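You operate a simulated robot arm through the tools that you are given. There is no shell and no other tool.

The job below is to be done with a simulated robot arm. You get a single attempt, and the scene is never put back.

JOB
Set the speed that the plate shows, then index the belt once in hand mode.
Fine: mode knob to hand first, off again last; use the controller's buttons.

Only the result counts: the job must be done as asked and must still hold three seconds after the hand-in. Knocking over, shifting, dropping, spilling or breaking anything else fails it.

ROBOT AND FRAMES
A 7-joint arm with a two-finger parallel gripper, fixed in place. Base frame: the origin is at the foot of the arm, x ahead of it, y to its left, z up. Readings come in mm, rad, newtons and seconds.
Its first joint turns from -2.897 to 2.897 rad. Payload 1.57 kg.
The TCP is the grasp point between the finger pads, 30 mm short of the fingertips. In the tool frame z runs along the fingers and y along their closing line. The gripper opens to 80 mm. The fingers are 17 mm wide and 12 mm thick; the gripper's body (40 by 82 mm) begins 80 mm behind the TCP.
Orientation is told as [roll, pitch, yaw] about the base's x, y, z axes, in that order, counted from this pose: with the fingers straight down and closing along the base's y, the tool's x points along the base's -x, its y along +y and its z along -z.

CONTROLS
- The arm moves only by the tool jog_arm. Its argument "rows" is a list of rows, each an object of numbers (a shift or turn left out is 0, a gripper value left out holds the last): "dx", "dy", "dz": the shift along the tool's x, y, z in units of 20 mm (1.0 is 20 mm); "rx", "ry", "rz": the turn, a rotation vector about the tool's x, y, z in units of 6 degrees (1.0 is 6 degrees); "fingers": the opening in per cent of the stroke, from 0 (shut) to 100 (fully open). In form: [{"dx": .., "dy": .., "dz": .., "rx": .., "ry": .., "rz": .., "fingers": ..}, ...]. A call has 1 to 20 rows; each row shifts and turns the commanded pose from where the row before left it, along the tool's axes as they then stand. A call with a number of a shift or a turn outside -1 to 1 is refused whole. Rows are played at 5 a second. More than 50 mm and 0.15 rad between two rows, or a gripper value outside its range, and nothing of the call is played. Where a pose cannot be reached the arm comes as near as it can. A force on the tool above 80 N (or 10 N above the force at the start of the call, whichever is more), or a blocked arm, ends the call early, and 0.2 s more pass. Each finger travels about 153 mm/s and halts on what it meets, pressing with about 28 N; the grip force reading is that of the motor and also rises with nothing between the fingers. The clock runs only during rows and for 0.2 s after the last one: add rows that do not move to give the fingers time. It gives the time, the measured TCP pose, the force on the tool (base axes), the opening and the grip force at its end, in the units of the frame above (readings bear some noise), with the torque about the TCP (base axes, N m) and any sound that the robot's microphone picked up, and new pictures: "views" is both (left out), scene, wrist or none.
- Cameras (640 x 400 px; columns grow to the right, rows downward): "scene" is fixed at [214.8, -506.4, 1999.8]; the picture's right is [0.90, -0.43, 0.00], its down [-0.31, -0.65, -0.70] and it looks along [0.30, 0.63, -0.71] (base axes); focal length 338 px, centre (320, 200). "wrist" rides on the gripper at [72, -7, -122] in the tool frame; the picture's right is [0.09, 1.00, 0.00], its down [-0.84, 0.08, -0.54] and it looks along [-0.54, 0.05, 0.84] (tool axes); focal length 238 px, centre (320, 200). There is no depth. A picture from a camera that has moved, and an enlarged one, comes with that camera's place and axes in the base frame and with its lens. The place of the scene camera against the robot may be out by one fixed shift of up to 18 mm in any direction.
- enlarge(camera, box): a new picture of the part [left, top, right, bottom] of that camera's present view, enlarged. It takes no simulated time.
- hand_in(): hands the job in; it is judged then, once.

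Nothing tells you positions but the pictures and the camera data. Unless the task says otherwise, let go and move clear before handing in.

The tools are called after "Emit:" as name(argument=value, ...) on one line, values as JSON. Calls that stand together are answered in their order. jog_arm: Moves the arm, as the interface text tells. Its arguments: {"type":"object","properties":{"rows":{"type":"array","items":{"type":"object","properties":{"dx":{"type":"number"},"dy":{"type":"number"},"dz":{"type":"number"},"rx":{"type":"number"},"ry":{"type":"number"},"rz":{"type":"number"},"fingers":{"type":"number"}}}},"views":{"type":"string","enum":["both","scene","wrist","none"]}},"required":["rows"]} The other tools are called the same way: enlarge (camera, box) takes an enlarged picture of a part of a camera's view; hand_in () hands the job in.

At the start:

```text
clock: 0.0
tool_pos: [504.4, 210.0, 1482.7]
tcp_rot: [0.001, 0.002, -0.001]
ft_force: [0.1, -0.2, 0.2]
wrist_torque: [-0.01, 0.0, -0.06]
gripper_width: 80.0
gripper_force: 0.1
```

scene: 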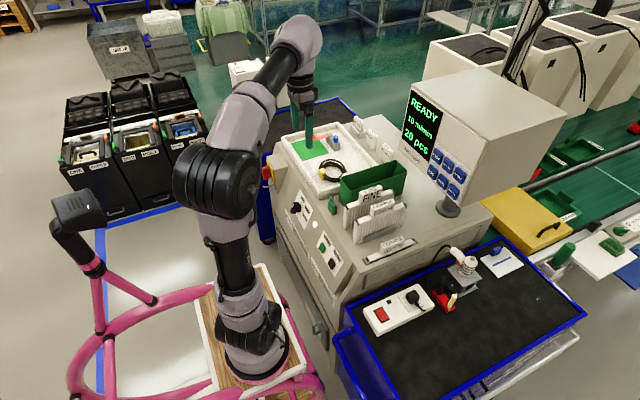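
wrist: 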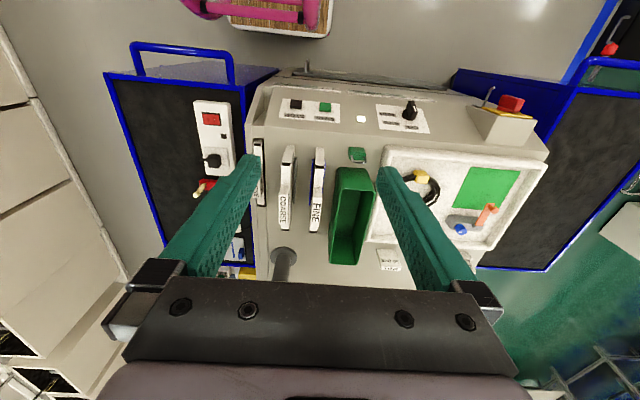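

I see a machine cabinet with a controller box (screen "READY / 18 m/min / 20 pcs" and blue buttons), a mode knob and start/stop buttons on the front sloped panel, plus plates COARSE/FINE in a rack. I'll enlarge the relevant areas to read labels first.

Emit:
enlarge(camera="scene", box=[390, 70, 490, 220])

Emit:
enlarge(camera="scene", box=[270, 180, 370, 280])

Emit:
enlarge(camera="scene", box=[270, 110, 430, 270])

Emit:
enlarge(camera="wrist", box=[240, 80, 450, 200])

Emit:
enlarge(camera="wrist", box=[240, 140, 400, 290])

```text
2.67 times, centred on (440, 145) of scene
camera zoom: at [214.8, -506.4, 1999.8], right [0.9, -0.43, 0.0], down [-0.31, -0.65, -0.7], along [0.3, 0.63, -0.71], focal length 902 px, centre (0, 347)
```

zoom: 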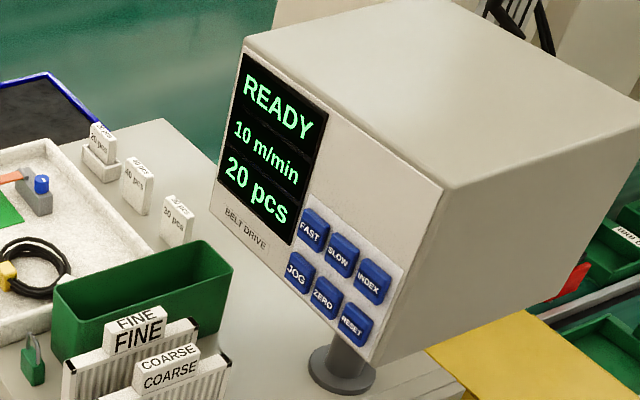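

```text
4.00 times, centred on (320, 230) of scene
camera zoom: at [214.8, -506.4, 1999.8], right [0.9, -0.43, 0.0], down [-0.31, -0.65, -0.7], along [0.3, 0.63, -0.71], focal length 1353 px, centre (320, 80)
```

zoom: 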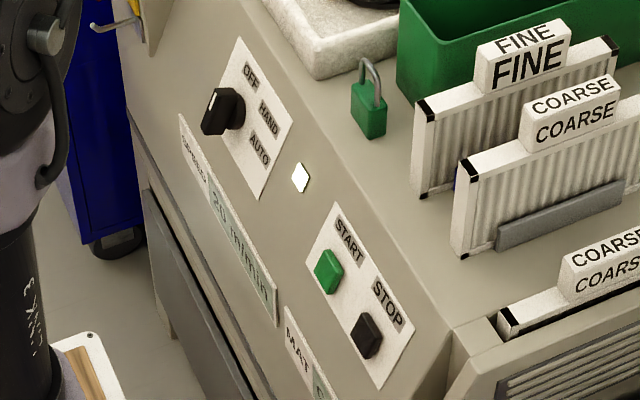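

```text
2.50 times, centred on (350, 190) of scene
camera zoom: at [214.8, -506.4, 1999.8], right [0.9, -0.43, 0.0], down [-0.31, -0.65, -0.7], along [0.3, 0.63, -0.71], focal length 846 px, centre (245, 225)
```

zoom: 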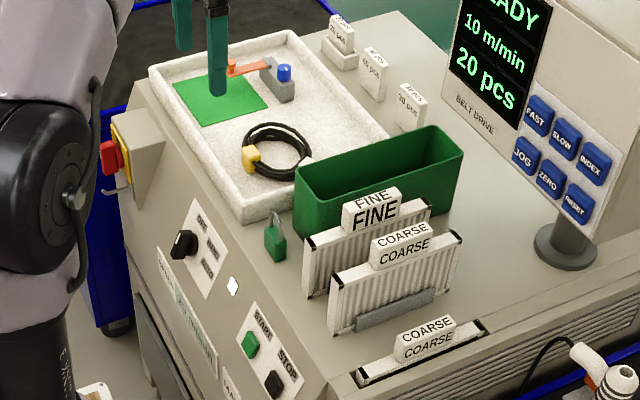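

```text
3.05 times, centred on (345, 140) of wrist
camera zoom: at [431.2, 203.9, 1603.5], right [-0.09, 1.0, 0.0], down [0.84, 0.08, 0.54], along [0.54, 0.05, -0.84], focal length 726 px, centre (244, 383)
```

zoom: 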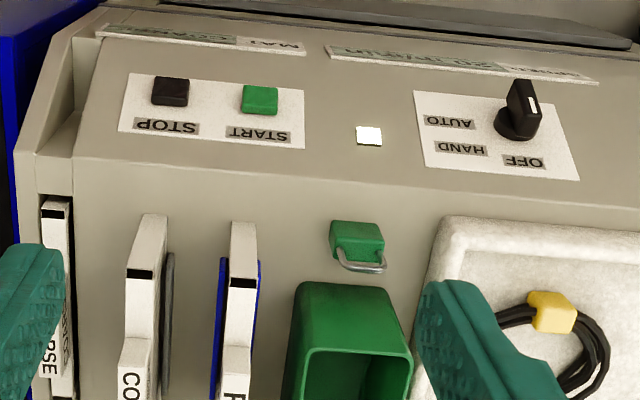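

```text
2.67 times, centred on (320, 215) of wrist
camera zoom: at [431.2, 203.9, 1603.5], right [-0.09, 1.0, 0.0], down [0.84, 0.08, 0.54], along [0.54, 0.05, -0.84], focal length 636 px, centre (320, 160)
```

zoom: 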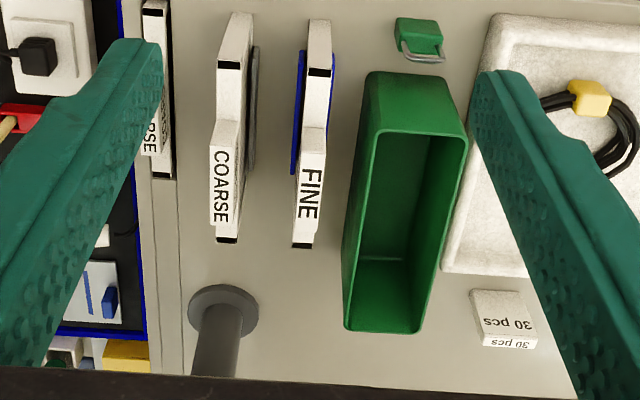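

The screen reads READY / 10 m/min / 20 pcs, and the buttons are FAST, SLOW, INDEX, JOG, ZERO and RESET. I need to read the plates on the cabinet's front more closely.

Emit:
enlarge(camera="scene", box=[310, 205, 345, 265])

Emit:
enlarge(camera="scene", box=[310, 250, 365, 290])

Emit:
enlarge(camera="wrist", box=[340, 85, 450, 135])

Emit:
enlarge(camera="wrist", box=[260, 75, 350, 125])

Emit:
enlarge(camera="scene", box=[280, 205, 360, 285])

Emit:
enlarge(camera="scene", box=[400, 80, 470, 200])

Emit:
enlarge(camera="scene", box=[345, 220, 545, 340])

```text
6.67 times, centred on (328, 235) of scene
camera zoom: at [214.8, -506.4, 1999.8], right [0.9, -0.43, 0.0], down [-0.31, -0.65, -0.7], along [0.3, 0.63, -0.71], focal length 2255 px, centre (270, -33)
```

zoom: 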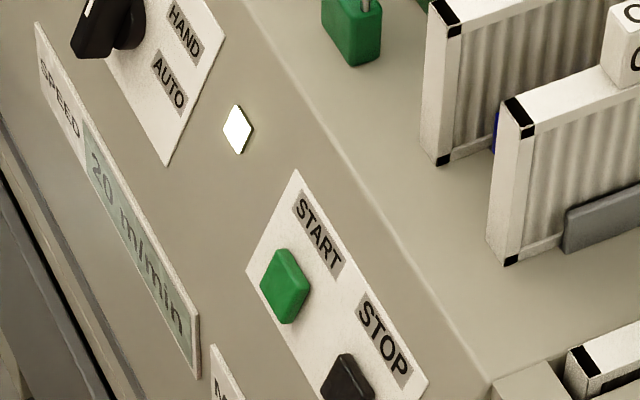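

```text
10.00 times, centred on (338, 270) of scene
camera zoom: at [214.8, -506.4, 1999.8], right [0.9, -0.43, 0.0], down [-0.31, -0.65, -0.7], along [0.3, 0.63, -0.71], focal length 3382 px, centre (145, -500)
```

zoom: 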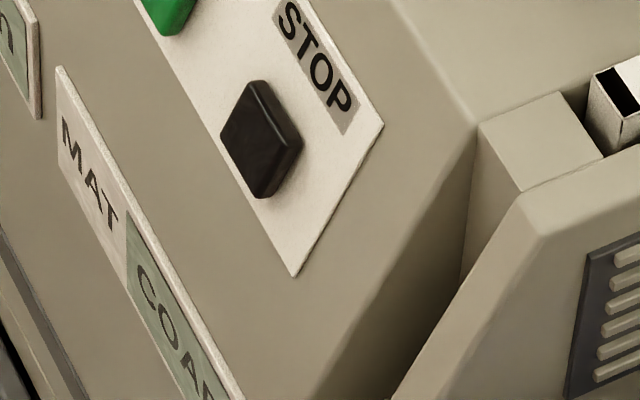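

```text
5.82 times, centred on (395, 110) of wrist
camera zoom: at [431.2, 203.9, 1603.5], right [-0.09, 1.0, 0.0], down [0.84, 0.08, 0.54], along [0.54, 0.05, -0.84], focal length 1387 px, centre (-116, 724)
```

zoom: 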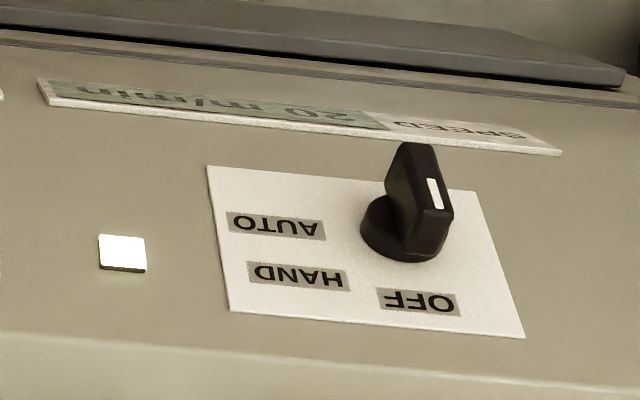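

```text
7.11 times, centred on (305, 100) of wrist
camera zoom: at [431.2, 203.9, 1603.5], right [-0.09, 1.0, 0.0], down [0.84, 0.08, 0.54], along [0.54, 0.05, -0.84], focal length 1695 px, centre (427, 911)
```

zoom: 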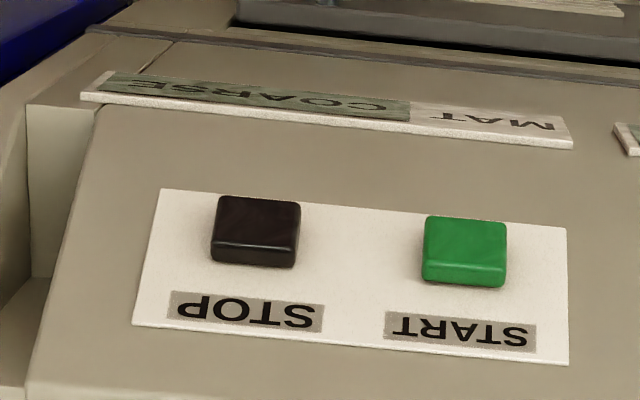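

```text
5.00 times, centred on (320, 245) of scene
camera zoom: at [214.8, -506.4, 1999.8], right [0.9, -0.43, 0.0], down [-0.31, -0.65, -0.7], along [0.3, 0.63, -0.71], focal length 1691 px, centre (320, -25)
```

zoom: 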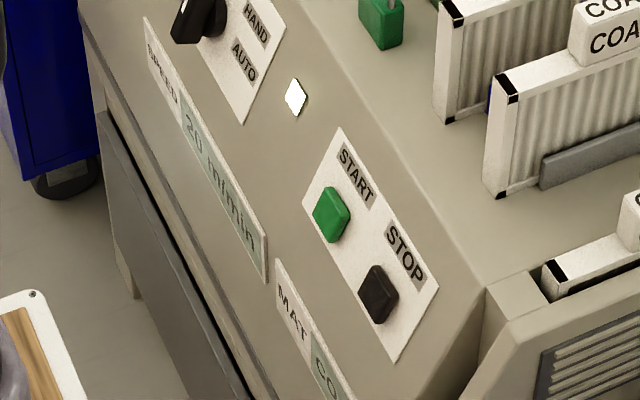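

```text
3.33 times, centred on (435, 140) of scene
camera zoom: at [214.8, -506.4, 1999.8], right [0.9, -0.43, 0.0], down [-0.31, -0.65, -0.7], along [0.3, 0.63, -0.71], focal length 1127 px, centre (-63, 400)
```

zoom: 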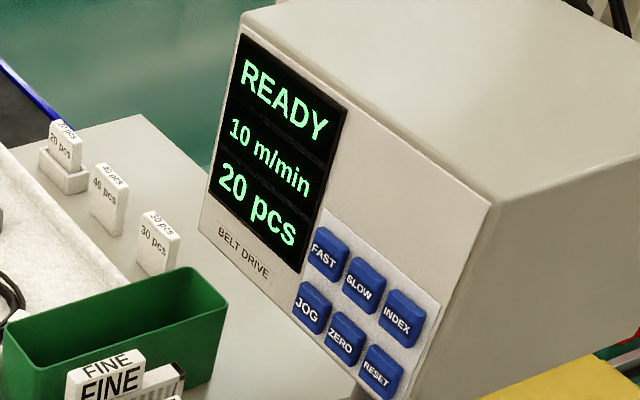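

```text
3.20 times, centred on (445, 280) of scene
camera zoom: at [214.8, -506.4, 1999.8], right [0.9, -0.43, 0.0], down [-0.31, -0.65, -0.7], along [0.3, 0.63, -0.71], focal length 1082 px, centre (-80, -56)
```

zoom: 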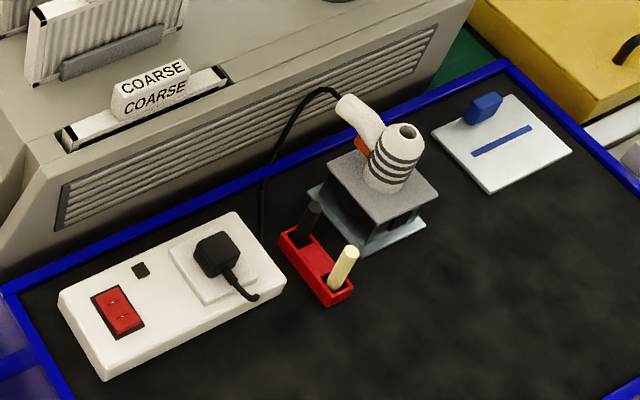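

The speed plate reads 20 m/min while the screen shows 10, and the mode knob is on the sloped front panel at roughly (570, 475, 898). The controller faces the robot at around x≈1000, so I'll tilt the tool forward to get a better wrist view of its buttons.

Emit:
jog_arm(rows=[{"ry": -1}, {"ry": -1}, {"ry": -1}, {"ry": -1}, {"ry": -1}, {"ry": -1}, {"ry": -1}, {}])

```text
clock: 1.8
tool_pos: [503.8, 209.0, 1481.8]
tcp_rot: [-0.001, -0.735, 0.0]
ft_force: [0.2, 0.0, 0.5]
wrist_torque: [-0.01, 0.0, -0.01]
gripper_width: 79.9
gripper_force: 0.0
camera wrist: at [368.1, 204.0, 1523.8], right [-0.07, 1.0, -0.06], down [0.26, 0.08, 0.96], along [0.96, 0.05, -0.26], focal length 238 px, centre (320, 200)
```

scene: 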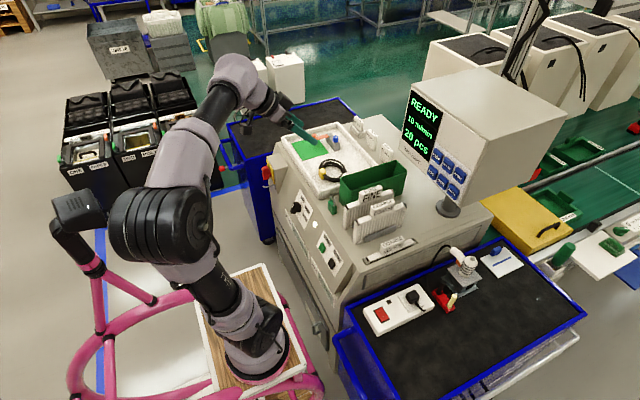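
wrist: 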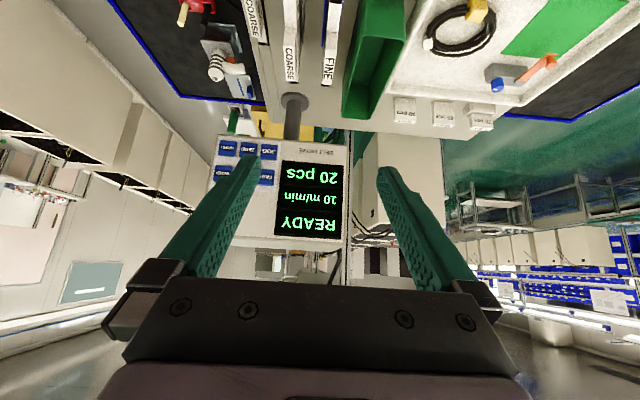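

The wrist camera now sees the controller's face (upside-down in its picture). I'll enlarge it to locate the buttons precisely.

Emit:
enlarge(camera="wrist", box=[200, 130, 360, 230])

Emit:
enlarge(camera="scene", box=[420, 135, 480, 210])

Emit:
enlarge(camera="scene", box=[190, 250, 350, 400])

Emit:
enlarge(camera="scene", box=[250, 150, 350, 260])

```text
4.00 times, centred on (280, 180) of wrist
camera zoom: at [368.1, 204.0, 1523.8], right [-0.07, 1.0, -0.06], down [0.26, 0.08, 0.96], along [0.96, 0.05, -0.26], focal length 953 px, centre (480, 280)
```

zoom: 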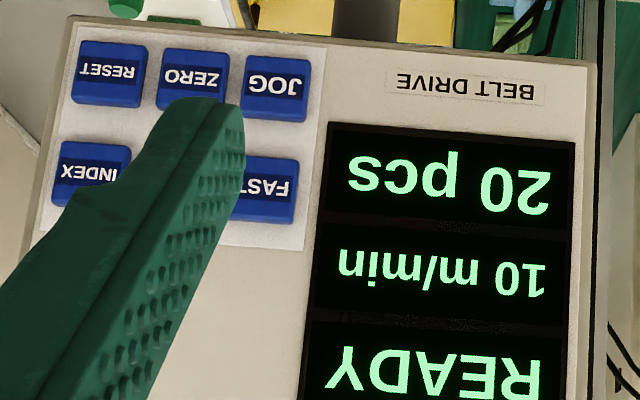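

```text
5.33 times, centred on (450, 172) of scene
camera zoom: at [214.8, -506.4, 1999.8], right [0.9, -0.43, 0.0], down [-0.31, -0.65, -0.7], along [0.3, 0.63, -0.71], focal length 1804 px, centre (-373, 347)
```

zoom: 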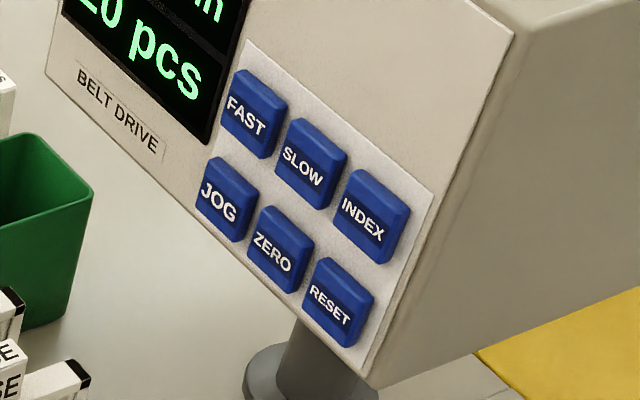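

```text
2.67 times, centred on (270, 325) of scene
camera zoom: at [214.8, -506.4, 1999.8], right [0.9, -0.43, 0.0], down [-0.31, -0.65, -0.7], along [0.3, 0.63, -0.71], focal length 902 px, centre (453, -133)
```

zoom: 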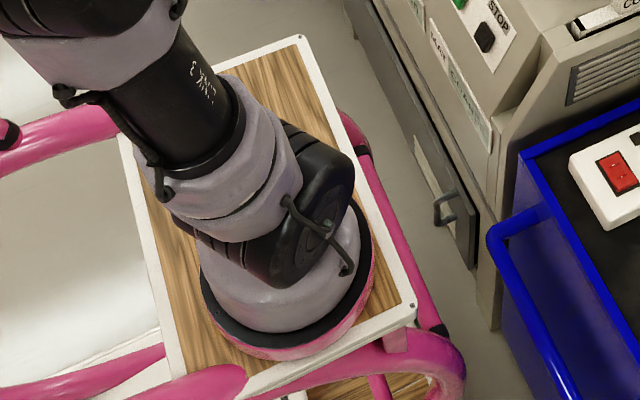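

```text
3.64 times, centred on (300, 205) of scene
camera zoom: at [214.8, -506.4, 1999.8], right [0.9, -0.43, 0.0], down [-0.31, -0.65, -0.7], along [0.3, 0.63, -0.71], focal length 1230 px, centre (393, 182)
```

zoom: 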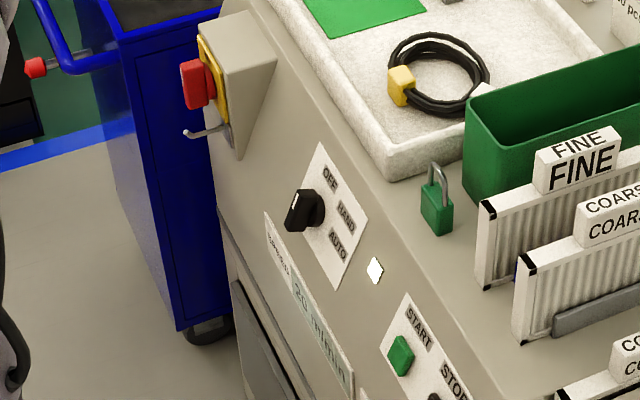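

The button centres come out near x≈912: FAST (y≈97, z≈1330), SLOW (y≈47), INDEX (y≈-4, z≈1330), with JOG, ZERO and RESET about 68 mm lower. Next I'll bring the camera in front of the mode knob to see its orientation and the panel's slope.

Emit:
jog_arm(rows=[{"dx": 0.9, "dy": 0.57, "dz": 0.64}, {"dx": 0.9, "dy": 0.57, "dz": 0.64}, {"dx": 0.9, "dy": 0.57, "dz": 0.64}, {"dx": 0.9, "dy": 0.57, "dz": 0.64}, {"dx": 0.9, "dy": 0.57, "dz": 0.64}, {"dx": 0.9, "dy": 0.57, "dz": 0.64}, {"dx": 0.9, "dy": 0.57, "dz": 0.64}, {"dx": 0.9, "dy": 0.57, "dz": 0.64}, {"dx": 0.9, "dy": 0.57, "dz": 0.64}, {"dx": 0.9, "dy": 0.57, "dz": 0.64}, {"dx": 0.9, "dy": 0.57, "dz": 0.64}, {"dx": 0.9, "dy": 0.57, "dz": 0.64}, {"dx": 0.9, "dy": 0.57, "dz": 0.64}, {"dx": 0.9, "dy": 0.57, "dz": 0.64}, {}])

```text
clock: 5.0
tool_pos: [434.8, 368.2, 1178.3]
tcp_rot: [-0.001, -0.733, 0.0]
ft_force: [0.1, -0.2, -0.7]
wrist_torque: [-0.01, 0.02, 0.05]
gripper_width: 80.2
gripper_force: 0.0
camera wrist: at [300.0, 363.0, 1221.3], right [-0.07, 1.0, -0.06], down [0.26, 0.08, 0.96], along [0.96, 0.05, -0.26], focal length 238 px, centre (320, 200)
```

scene: 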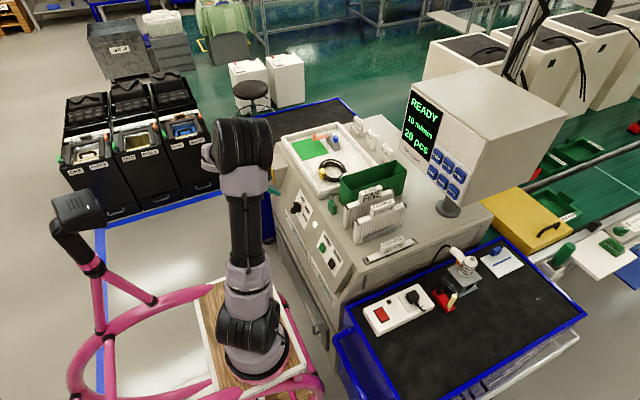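
wrist: 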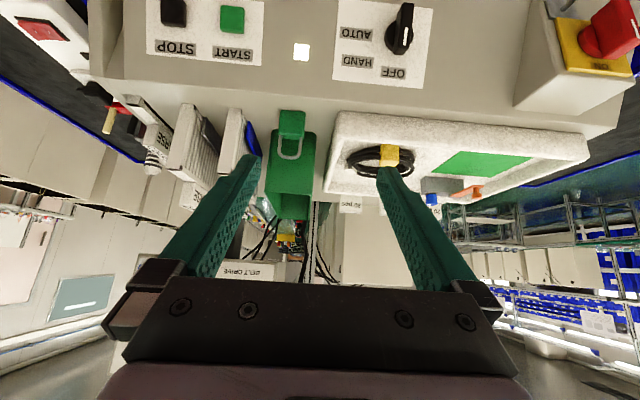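

The panel is now in view at the top of the wrist picture, with the knob's white mark visible. I'll zoom in on it, then keep descending for a square view.

Emit:
enlarge(camera="wrist", box=[320, 0, 450, 90])

Emit:
jog_arm(rows=[{"dx": 0.9, "dy": 0.57, "dz": 0.6}, {"dx": 0.9, "dy": 0.57, "dz": 0.6}, {"dx": 0.9, "dy": 0.57, "dz": 0.6}, {"dx": 0.9, "dy": 0.57, "dz": 0.6}, {"dx": 0.9, "dy": 0.57, "dz": 0.5}, {"dx": 0.9, "dy": 0.57, "dz": 0.4}, {"dx": 0.9, "dy": 0.57, "dz": 0.3}, {"dx": 0.9, "dy": 0.57, "dz": 0.2}, {}])

```text
4.44 times, centred on (385, 45) of wrist
camera zoom: at [300.0, 363.0, 1221.3], right [-0.07, 1.0, -0.06], down [0.26, 0.08, 0.96], along [0.96, 0.05, -0.26], focal length 1059 px, centre (31, 889)
```

zoom: 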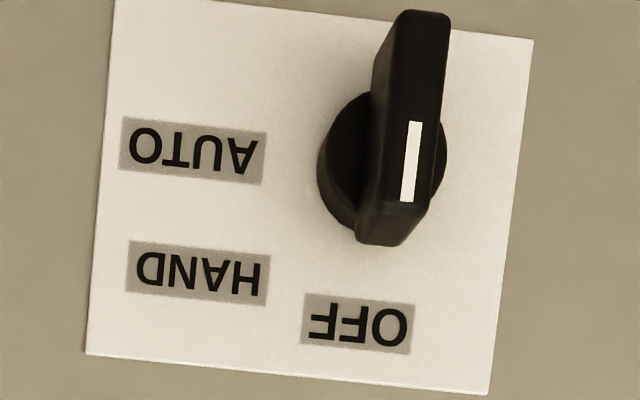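

```text
clock: 7.0
tool_pos: [379.8, 460.2, 1028.2]
tcp_rot: [0.001, -0.734, 0.002]
ft_force: [0.5, 0.2, -0.2]
wrist_torque: [0.03, 0.03, -0.01]
gripper_width: 79.9
gripper_force: 0.1
camera wrist: at [244.4, 454.7, 1069.5], right [-0.07, 1.0, -0.06], down [0.26, 0.08, 0.96], along [0.96, 0.05, -0.26], focal length 238 px, centre (320, 200)
```

scene: 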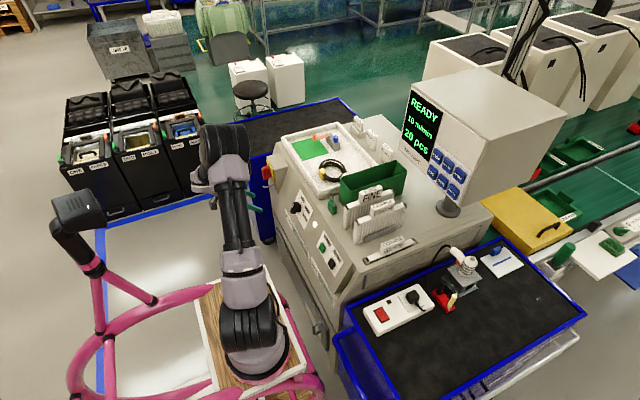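
wrist: 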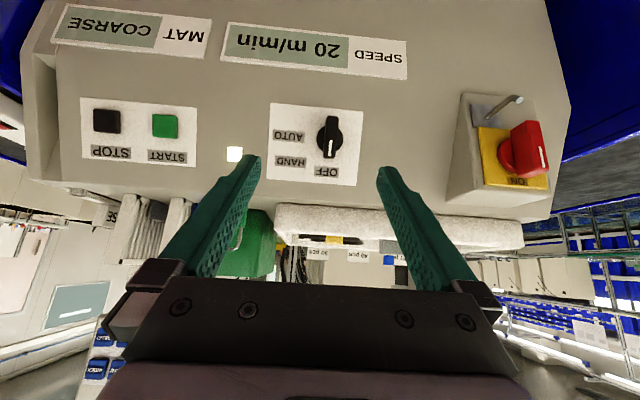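

The plate reads SPEED 20 m/min, and the knob's mark points at OFF. I'll zoom in to triangulate the knob and panel.

Emit:
enlarge(camera="wrist", box=[260, 95, 370, 195])

Emit:
enlarge(camera="wrist", box=[40, 0, 440, 220])

```text
4.00 times, centred on (315, 145) of wrist
camera zoom: at [244.4, 454.7, 1069.5], right [-0.07, 1.0, -0.06], down [0.26, 0.08, 0.96], along [0.96, 0.05, -0.26], focal length 953 px, centre (340, 420)
```

zoom: 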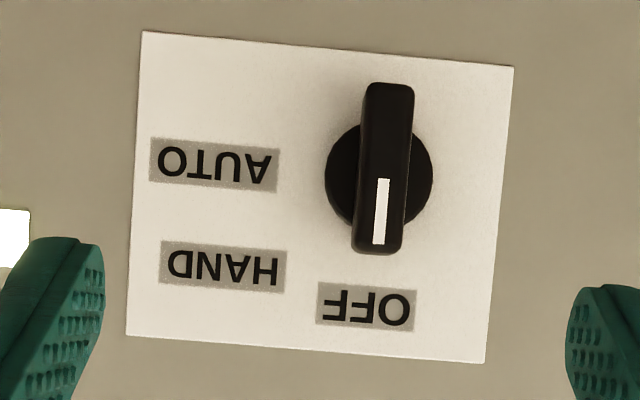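

```text
1.60 times, centred on (240, 110) of wrist
camera zoom: at [244.4, 454.7, 1069.5], right [-0.07, 1.0, -0.06], down [0.26, 0.08, 0.96], along [0.96, 0.05, -0.26], focal length 381 px, centre (448, 344)
```

zoom: 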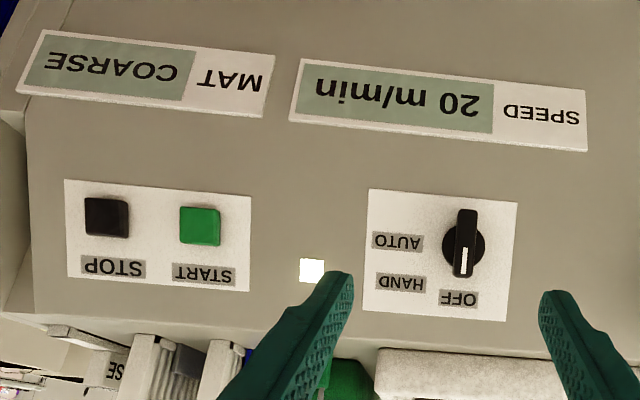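

From two wrist views, the panel leans with normal ≈(-0.923, 0, 0.384). The knob's axis meets it near (579, 481, 878), and its bar is about 59×17 mm and stands 35 mm proud. I'll square the tool to the panel and move to a pre-grasp about 80 mm off.

Emit:
jog_arm(rows=[{"ry": -0.846, "fingers": 65}, {"ry": -0.846}, {"ry": -0.846}, {"ry": -0.846}, {"ry": -0.846}, {}, {"dx": 0.44, "dy": 0.145, "dz": 0.85}, {"dx": 0.44, "dy": 0.145, "dz": 0.85}, {"dx": 0.44, "dy": 0.145, "dz": 0.85}, {"dx": 0.44, "dy": 0.145, "dz": 0.85}, {"dx": 0.44, "dy": 0.145, "dz": 0.85}, {"dx": 0.44, "dy": 0.145, "dz": 0.85}, {"dx": 0.44, "dy": 0.145, "dz": 0.85}, {}])

Emit:
enlarge(camera="wrist", box=[240, 60, 400, 200])

```text
clock: 10.0
tool_pos: [466.7, 481.5, 925.5]
tcp_rot: [0.0, -1.176, -0.001]
ft_force: [0.0, 0.4, 0.6]
wrist_torque: [-0.03, -0.02, 0.01]
gripper_width: 52.0
gripper_force: 0.2
camera wrist: at [326.2, 475.1, 904.9], right [-0.04, 1.0, -0.08], down [-0.18, 0.08, 0.98], along [0.98, 0.05, 0.18], focal length 238 px, centre (320, 200)
```

scene: 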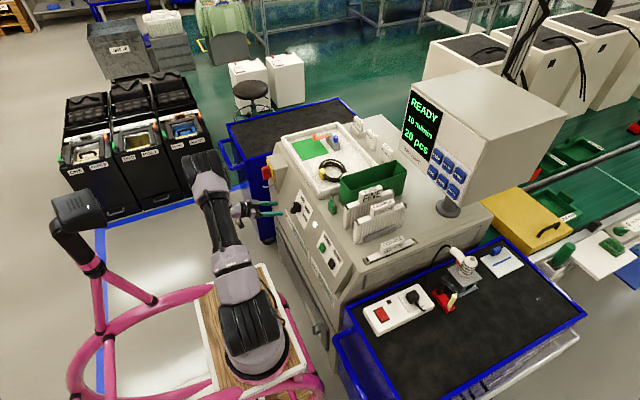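
wrist: 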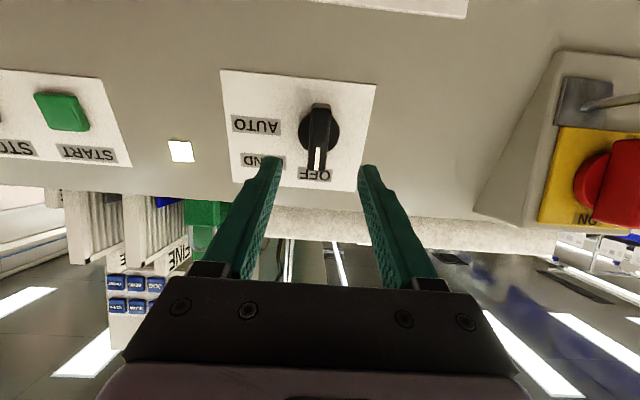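

```text
2.86 times, centred on (320, 130) of wrist
camera zoom: at [326.2, 475.1, 904.9], right [-0.04, 1.0, -0.08], down [-0.18, 0.08, 0.98], along [0.98, 0.05, 0.18], focal length 681 px, centre (320, 400)
```

zoom: 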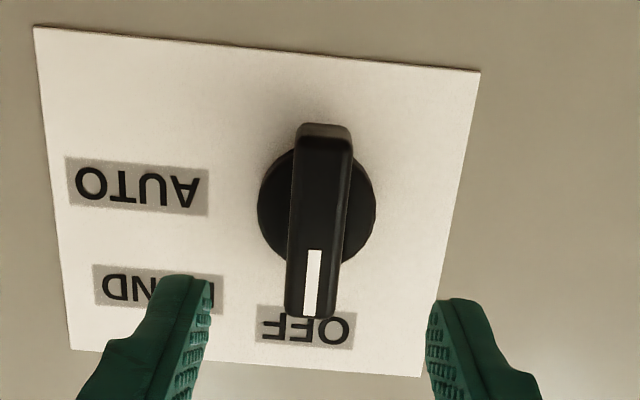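

The tool is now square to the panel and centred on the knob to within about 1 mm. I'll advance along the tool axis so the fingertips straddle the bar.

Emit:
jog_arm(rows=[{"dy": -0.04, "dz": 0.75}, {"dz": 0.75}, {"dz": 0.75}, {"dz": 0.75}, {}])

Emit:
enlarge(camera="wrist", box=[220, 60, 420, 220])

Emit:
enlarge(camera="scene", box=[230, 160, 350, 260])

```text
clock: 11.2
tool_pos: [521.2, 480.9, 901.7]
tcp_rot: [0.0, -1.177, -0.001]
ft_force: [0.0, 0.3, -0.6]
wrist_torque: [-0.02, -0.01, 0.01]
gripper_width: 51.9
gripper_force: 0.0
camera wrist: at [381.6, 474.2, 881.6], right [-0.04, 1.0, -0.09], down [-0.18, 0.08, 0.98], along [0.98, 0.05, 0.18], focal length 238 px, centre (320, 200)
```

scene: 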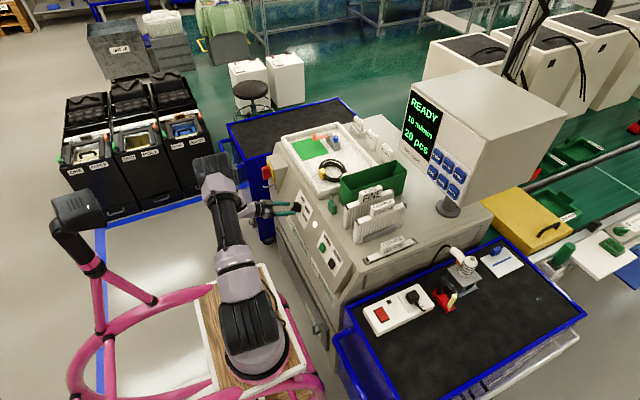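
wrist: 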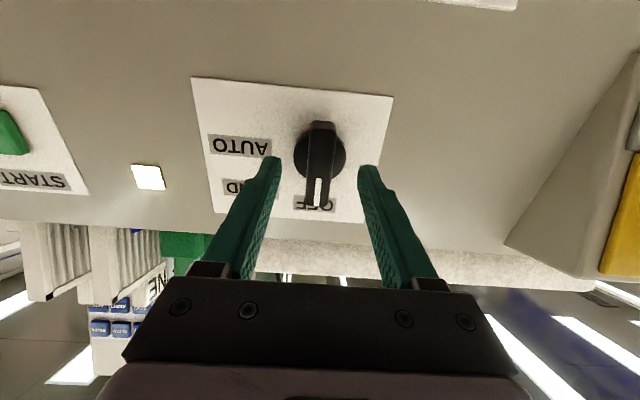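

```text
2.50 times, centred on (320, 140) of wrist
camera zoom: at [381.6, 474.2, 881.6], right [-0.04, 1.0, -0.09], down [-0.18, 0.08, 0.98], along [0.98, 0.05, 0.18], focal length 596 px, centre (320, 350)
```

zoom: 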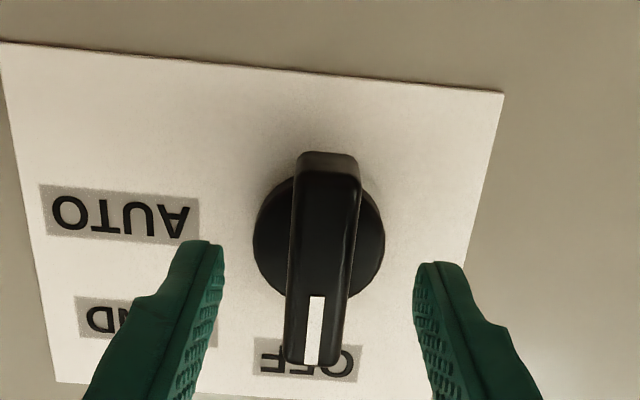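

```text
4.00 times, centred on (290, 210) of scene
camera zoom: at [214.8, -506.4, 1999.8], right [0.9, -0.43, 0.0], down [-0.31, -0.65, -0.7], along [0.3, 0.63, -0.71], focal length 1353 px, centre (440, 160)
```

zoom: 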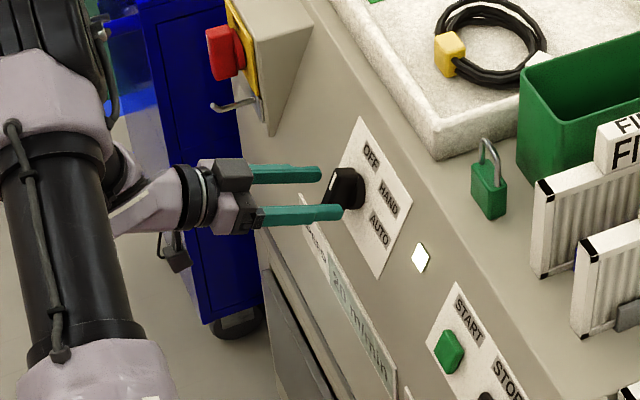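

The fingers sit on either side of the bar with clearance. I'll advance the last 18 mm and close on it.

Emit:
jog_arm(rows=[{"dz": 0.45}, {"dz": 0.45}, {}, {"fingers": 40}, {"fingers": 20}, {"fingers": 10}, {"fingers": 5}, {}])

Emit:
enlarge(camera="wrist", box=[220, 60, 420, 220])

```text
clock: 13.0
tool_pos: [537.8, 479.6, 895.4]
tcp_rot: [-0.003, -1.177, -0.001]
ft_force: [-1.8, -1.8, -3.5]
wrist_torque: [0.01, -0.13, -0.02]
gripper_width: 17.7
gripper_force: 32.4
camera wrist: at [397.5, 474.1, 874.7], right [-0.04, 1.0, -0.09], down [-0.18, 0.08, 0.98], along [0.98, 0.05, 0.18], focal length 238 px, centre (320, 200)
```

scene: 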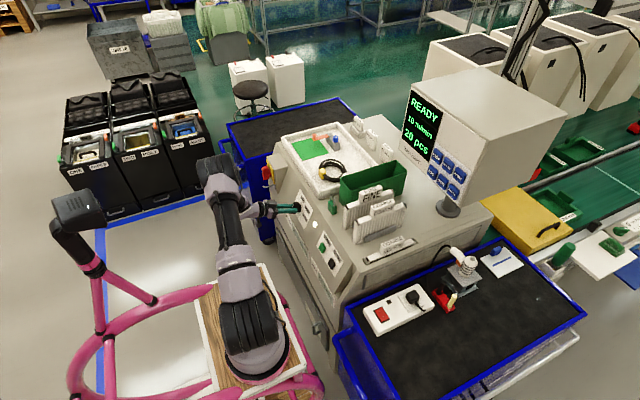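
wrist: 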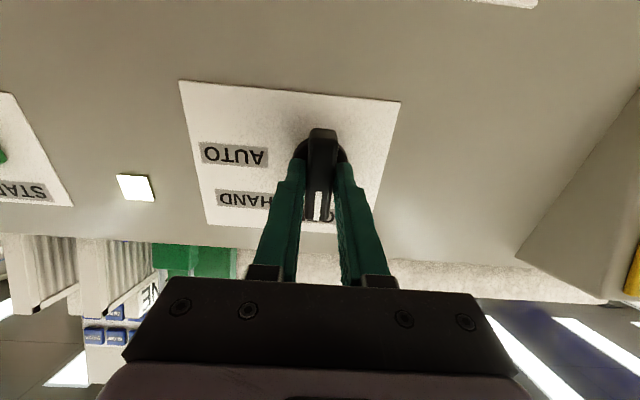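

```text
2.50 times, centred on (320, 140) of wrist
camera zoom: at [397.5, 474.1, 874.7], right [-0.04, 1.0, -0.09], down [-0.18, 0.08, 0.98], along [0.98, 0.05, 0.18], focal length 596 px, centre (320, 350)
```

zoom: 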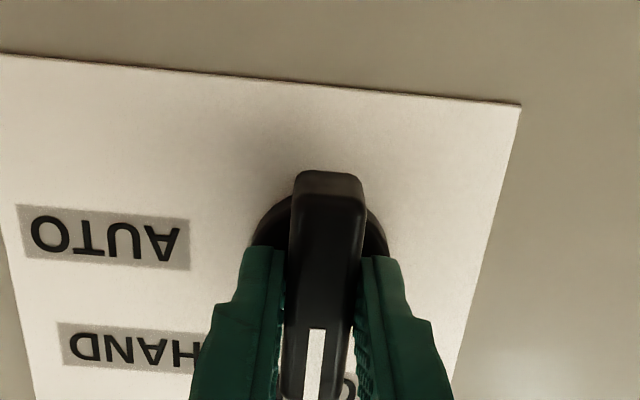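

The bar is gripped (17.7 mm wide, little side force). I'll turn the knob 45° clockwise about the tool axis to HAND.

Emit:
jog_arm(rows=[{"rz": 0.75}, {"rz": 0.75}, {"rz": 0.75}, {"rz": 0.75}, {"rz": 0.75}, {"rz": 0.75}, {"rz": 0.75}, {"rz": 0.75}, {"rz": 0.75}, {"rz": 0.75}, {}])

Emit:
enlarge(camera="wrist", box=[220, 60, 420, 220])

Emit:
enlarge(camera="scene", box=[400, 80, 470, 200])

```text
clock: 15.4
tool_pos: [537.5, 482.3, 895.7]
tcp_rot: [1.04, -0.709, -1.205]
ft_force: [5.4, 15.3, 9.2]
wrist_torque: [0.28, 0.05, 0.66]
gripper_width: 17.7
gripper_force: 32.9
camera wrist: at [403.9, 527.9, 890.5], right [0.24, 0.77, 0.59], down [-0.25, -0.54, 0.8], along [0.94, -0.35, 0.06], focal length 238 px, centre (320, 200)
```

scene: 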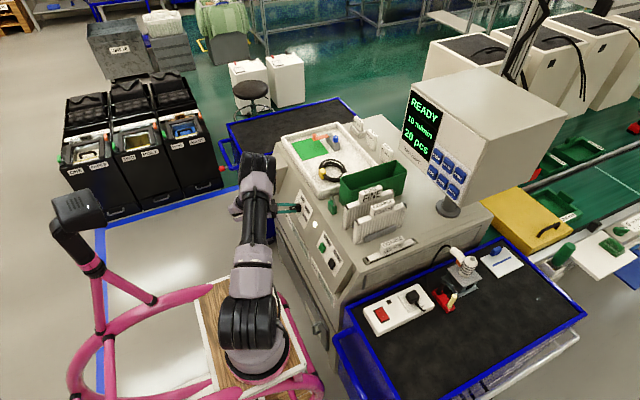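
wrist: 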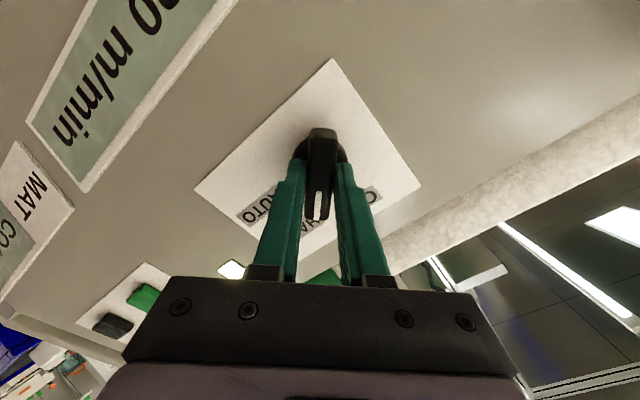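

```text
2.50 times, centred on (320, 140) of wrist
camera zoom: at [403.9, 527.9, 890.5], right [0.24, 0.77, 0.59], down [-0.25, -0.54, 0.8], along [0.94, -0.35, 0.06], focal length 596 px, centre (320, 350)
```

zoom: 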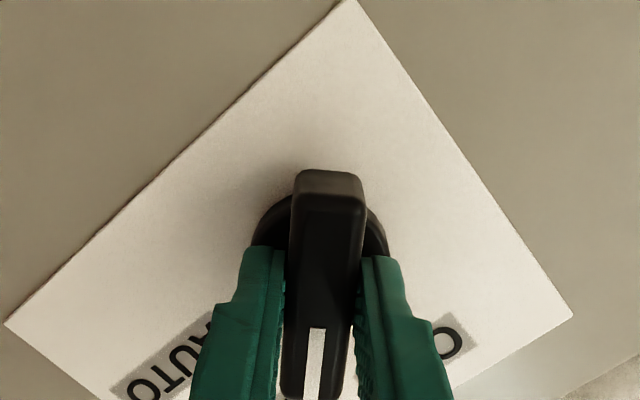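

```text
3.33 times, centred on (435, 140) of scene
camera zoom: at [214.8, -506.4, 1999.8], right [0.9, -0.43, 0.0], down [-0.31, -0.65, -0.7], along [0.3, 0.63, -0.71], focal length 1127 px, centre (-63, 400)
```

zoom: 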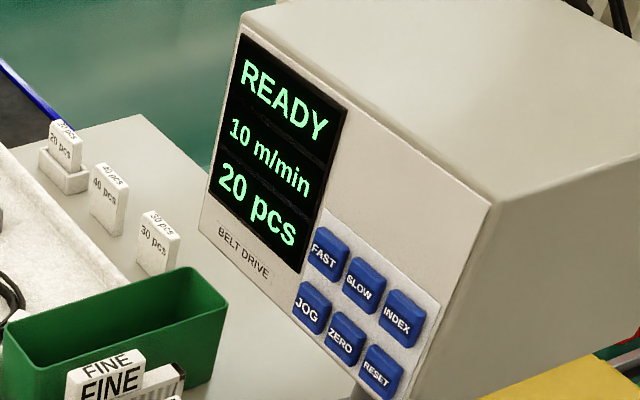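

The knob turned with the gripper, and the mark is now between OFF and AUTO, toward HAND. I'll open the fingers, back straight off and check that it stays.

Emit:
jog_arm(rows=[{"fingers": 25}, {"fingers": 45}, {"fingers": 65}, {}, {"dz": -0.75}, {"dz": -0.75}, {"dz": -0.75}, {"dz": -0.75}, {"dz": -0.75}, {}])

Emit:
enlarge(camera="wrist", box=[220, 60, 420, 220])

Emit:
enlarge(camera="scene", box=[400, 80, 470, 200])

```text
clock: 17.6
tool_pos: [469.1, 479.8, 925.1]
tcp_rot: [1.039, -0.713, -1.205]
ft_force: [0.1, 0.7, -0.5]
wrist_torque: [-0.03, 0.03, -0.03]
gripper_width: 52.2
gripper_force: 0.0
camera wrist: at [335.0, 527.3, 918.8], right [0.25, 0.77, 0.59], down [-0.25, -0.54, 0.81], along [0.94, -0.35, 0.06], focal length 238 px, centre (320, 200)
```

scene: 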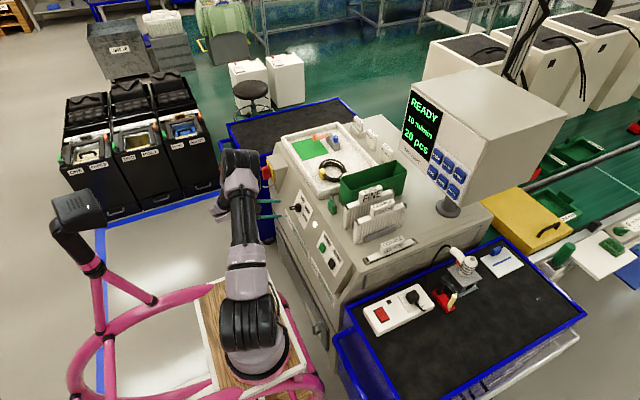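
wrist: 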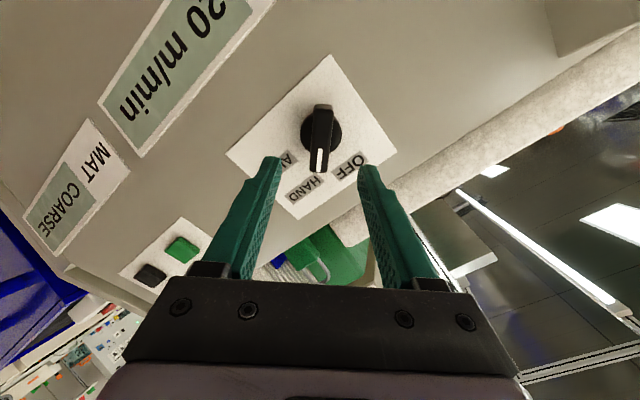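

```text
2.50 times, centred on (320, 140) of wrist
camera zoom: at [335.0, 527.3, 918.8], right [0.25, 0.77, 0.59], down [-0.25, -0.54, 0.81], along [0.94, -0.35, 0.06], focal length 596 px, centre (320, 350)
```

zoom: 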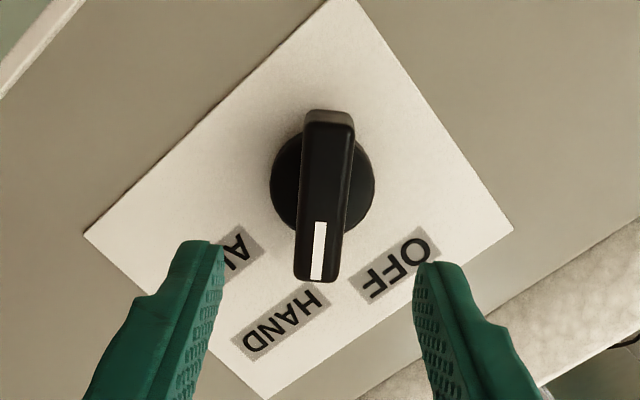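

```text
3.33 times, centred on (435, 140) of scene
camera zoom: at [214.8, -506.4, 1999.8], right [0.9, -0.43, 0.0], down [-0.31, -0.65, -0.7], along [0.3, 0.63, -0.71], focal length 1127 px, centre (-63, 400)
```

zoom: 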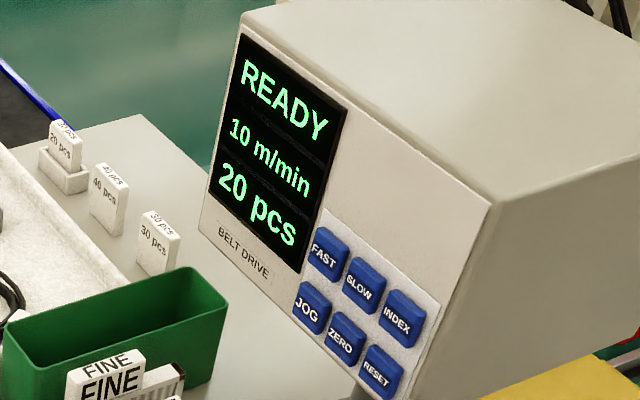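

The knob stays at HAND, with the mark on the HAND label's inner corner, the 45° position. Now I'll retreat, turn the tool upright and horizontal with closed fingers, and head for the controller.

Emit:
jog_arm(rows=[{"dz": -1}, {"dz": -1}, {"dz": -1}, {"rz": -0.9375}, {"rz": -0.9375}, {"rz": -0.9375}, {"rz": -0.9375}, {"rz": -0.9375}, {"rz": -0.9375}, {"rz": -0.9375}, {"rz": -0.9375}, {"ry": -0.9425, "fingers": 0}, {"ry": -0.9425}, {"ry": -0.9425}, {"ry": -0.9425}, {}])

Emit:
enlarge(camera="wrist", box=[200, 0, 440, 200])

```text
clock: 21.0
tool_pos: [413.2, 480.7, 947.2]
tcp_rot: [2.923, -1.569, -2.922]
ft_force: [0.5, 1.2, 0.2]
wrist_torque: [0.04, 0.0, 0.01]
gripper_width: 0.0
gripper_force: 21.5
camera wrist: at [291.4, 474.1, 874.3], right [0.0, 1.0, -0.09], down [-0.54, 0.08, 0.84], along [0.84, 0.05, 0.54], focal length 238 px, centre (320, 200)
```

scene: 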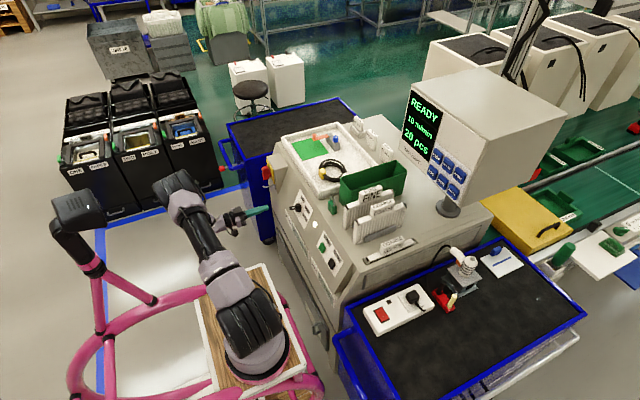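
wrist: 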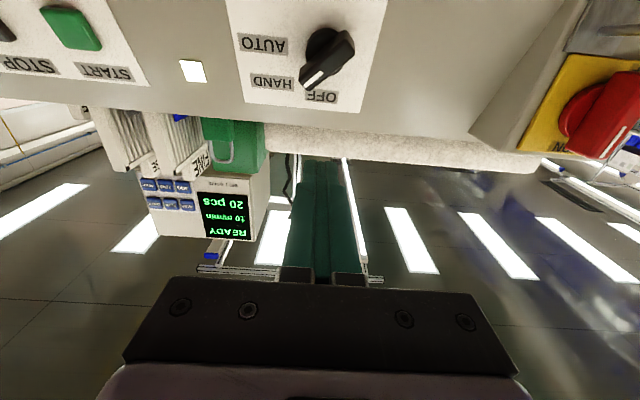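

```text
2.00 times, centred on (320, 100) of wrist
camera zoom: at [291.4, 474.1, 874.3], right [0.0, 1.0, -0.09], down [-0.54, 0.08, 0.84], along [0.84, 0.05, 0.54], focal length 477 px, centre (320, 400)
```

zoom: 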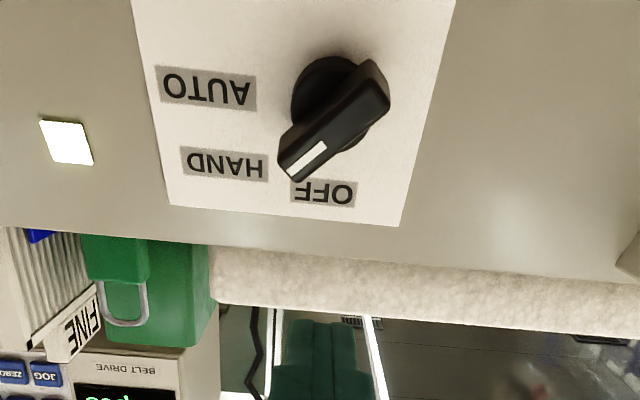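

The knob is clearly in the HAND position, and the fingers are closed with the tool horizontal. I'll raise the arm first, then swing toward the controller above the filter frames (whose tops are near z≈1135).

Emit:
jog_arm(rows=[{"dx": -1}, {"dx": -1}, {"dx": -1}, {"dx": -1}, {"dx": -1}, {"dx": -1}, {"dx": -1}, {"dx": -1}, {"dx": -1}, {"dx": -1, "dy": -0.9, "dz": 0.8}, {"dx": -1, "dy": -0.9, "dz": 0.8}, {"dx": -1, "dy": -0.9, "dz": 0.8}, {"dx": -1, "dy": -0.9, "dz": 0.8}, {"dx": -1, "dy": -0.9, "dz": 0.8}, {"dx": -0.8, "dy": -0.9, "dz": 0.8}, {"dx": -0.5, "dy": -0.9, "dz": 0.8}, {"dy": -0.9, "dz": 0.8}, {"dy": -0.9, "dz": 0.8}, {"dy": -0.9, "dz": 0.8}, {}])

```text
clock: 25.2
tool_pos: [573.6, 299.6, 1252.5]
tcp_rot: [2.447, -1.57, -2.447]
ft_force: [0.4, 0.0, 0.7]
wrist_torque: [-0.01, -0.02, -0.01]
gripper_width: 0.0
gripper_force: 21.2
camera wrist: at [450.4, 294.1, 1179.8], right [0.0, 1.0, -0.09], down [-0.54, 0.08, 0.84], along [0.84, 0.05, 0.54], focal length 238 px, centre (320, 200)
```

scene: 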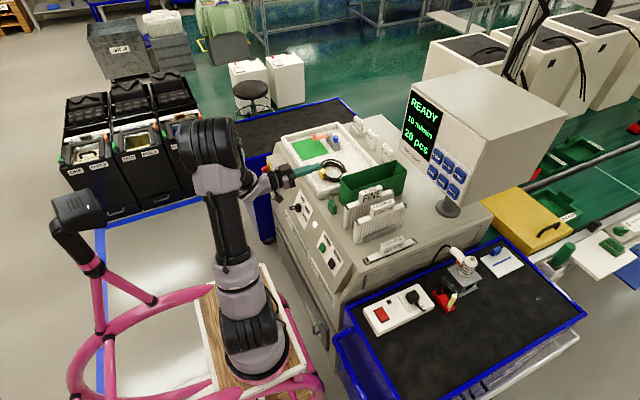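
wrist: 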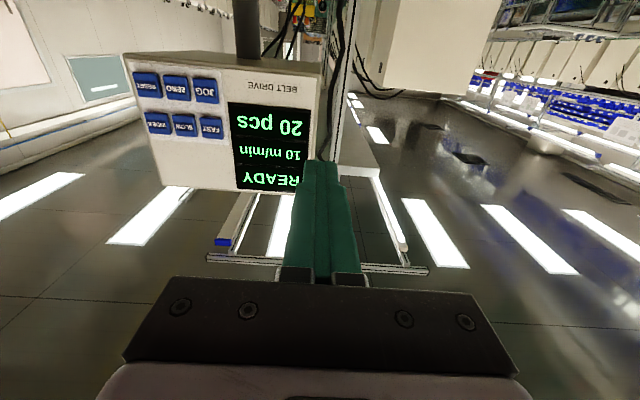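

Emit:
enlarge(camera="wrist", box=[115, 40, 345, 210])

```text
2.35 times, centred on (230, 125) of wrist
camera zoom: at [450.4, 294.1, 1179.8], right [0.0, 1.0, -0.09], down [-0.54, 0.08, 0.84], along [0.84, 0.05, 0.54], focal length 561 px, centre (532, 376)
```

zoom: 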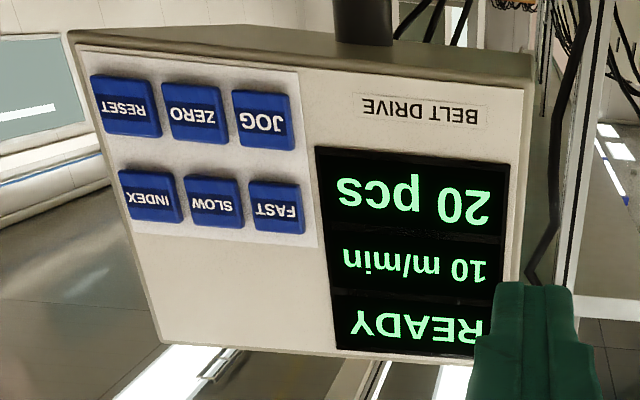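

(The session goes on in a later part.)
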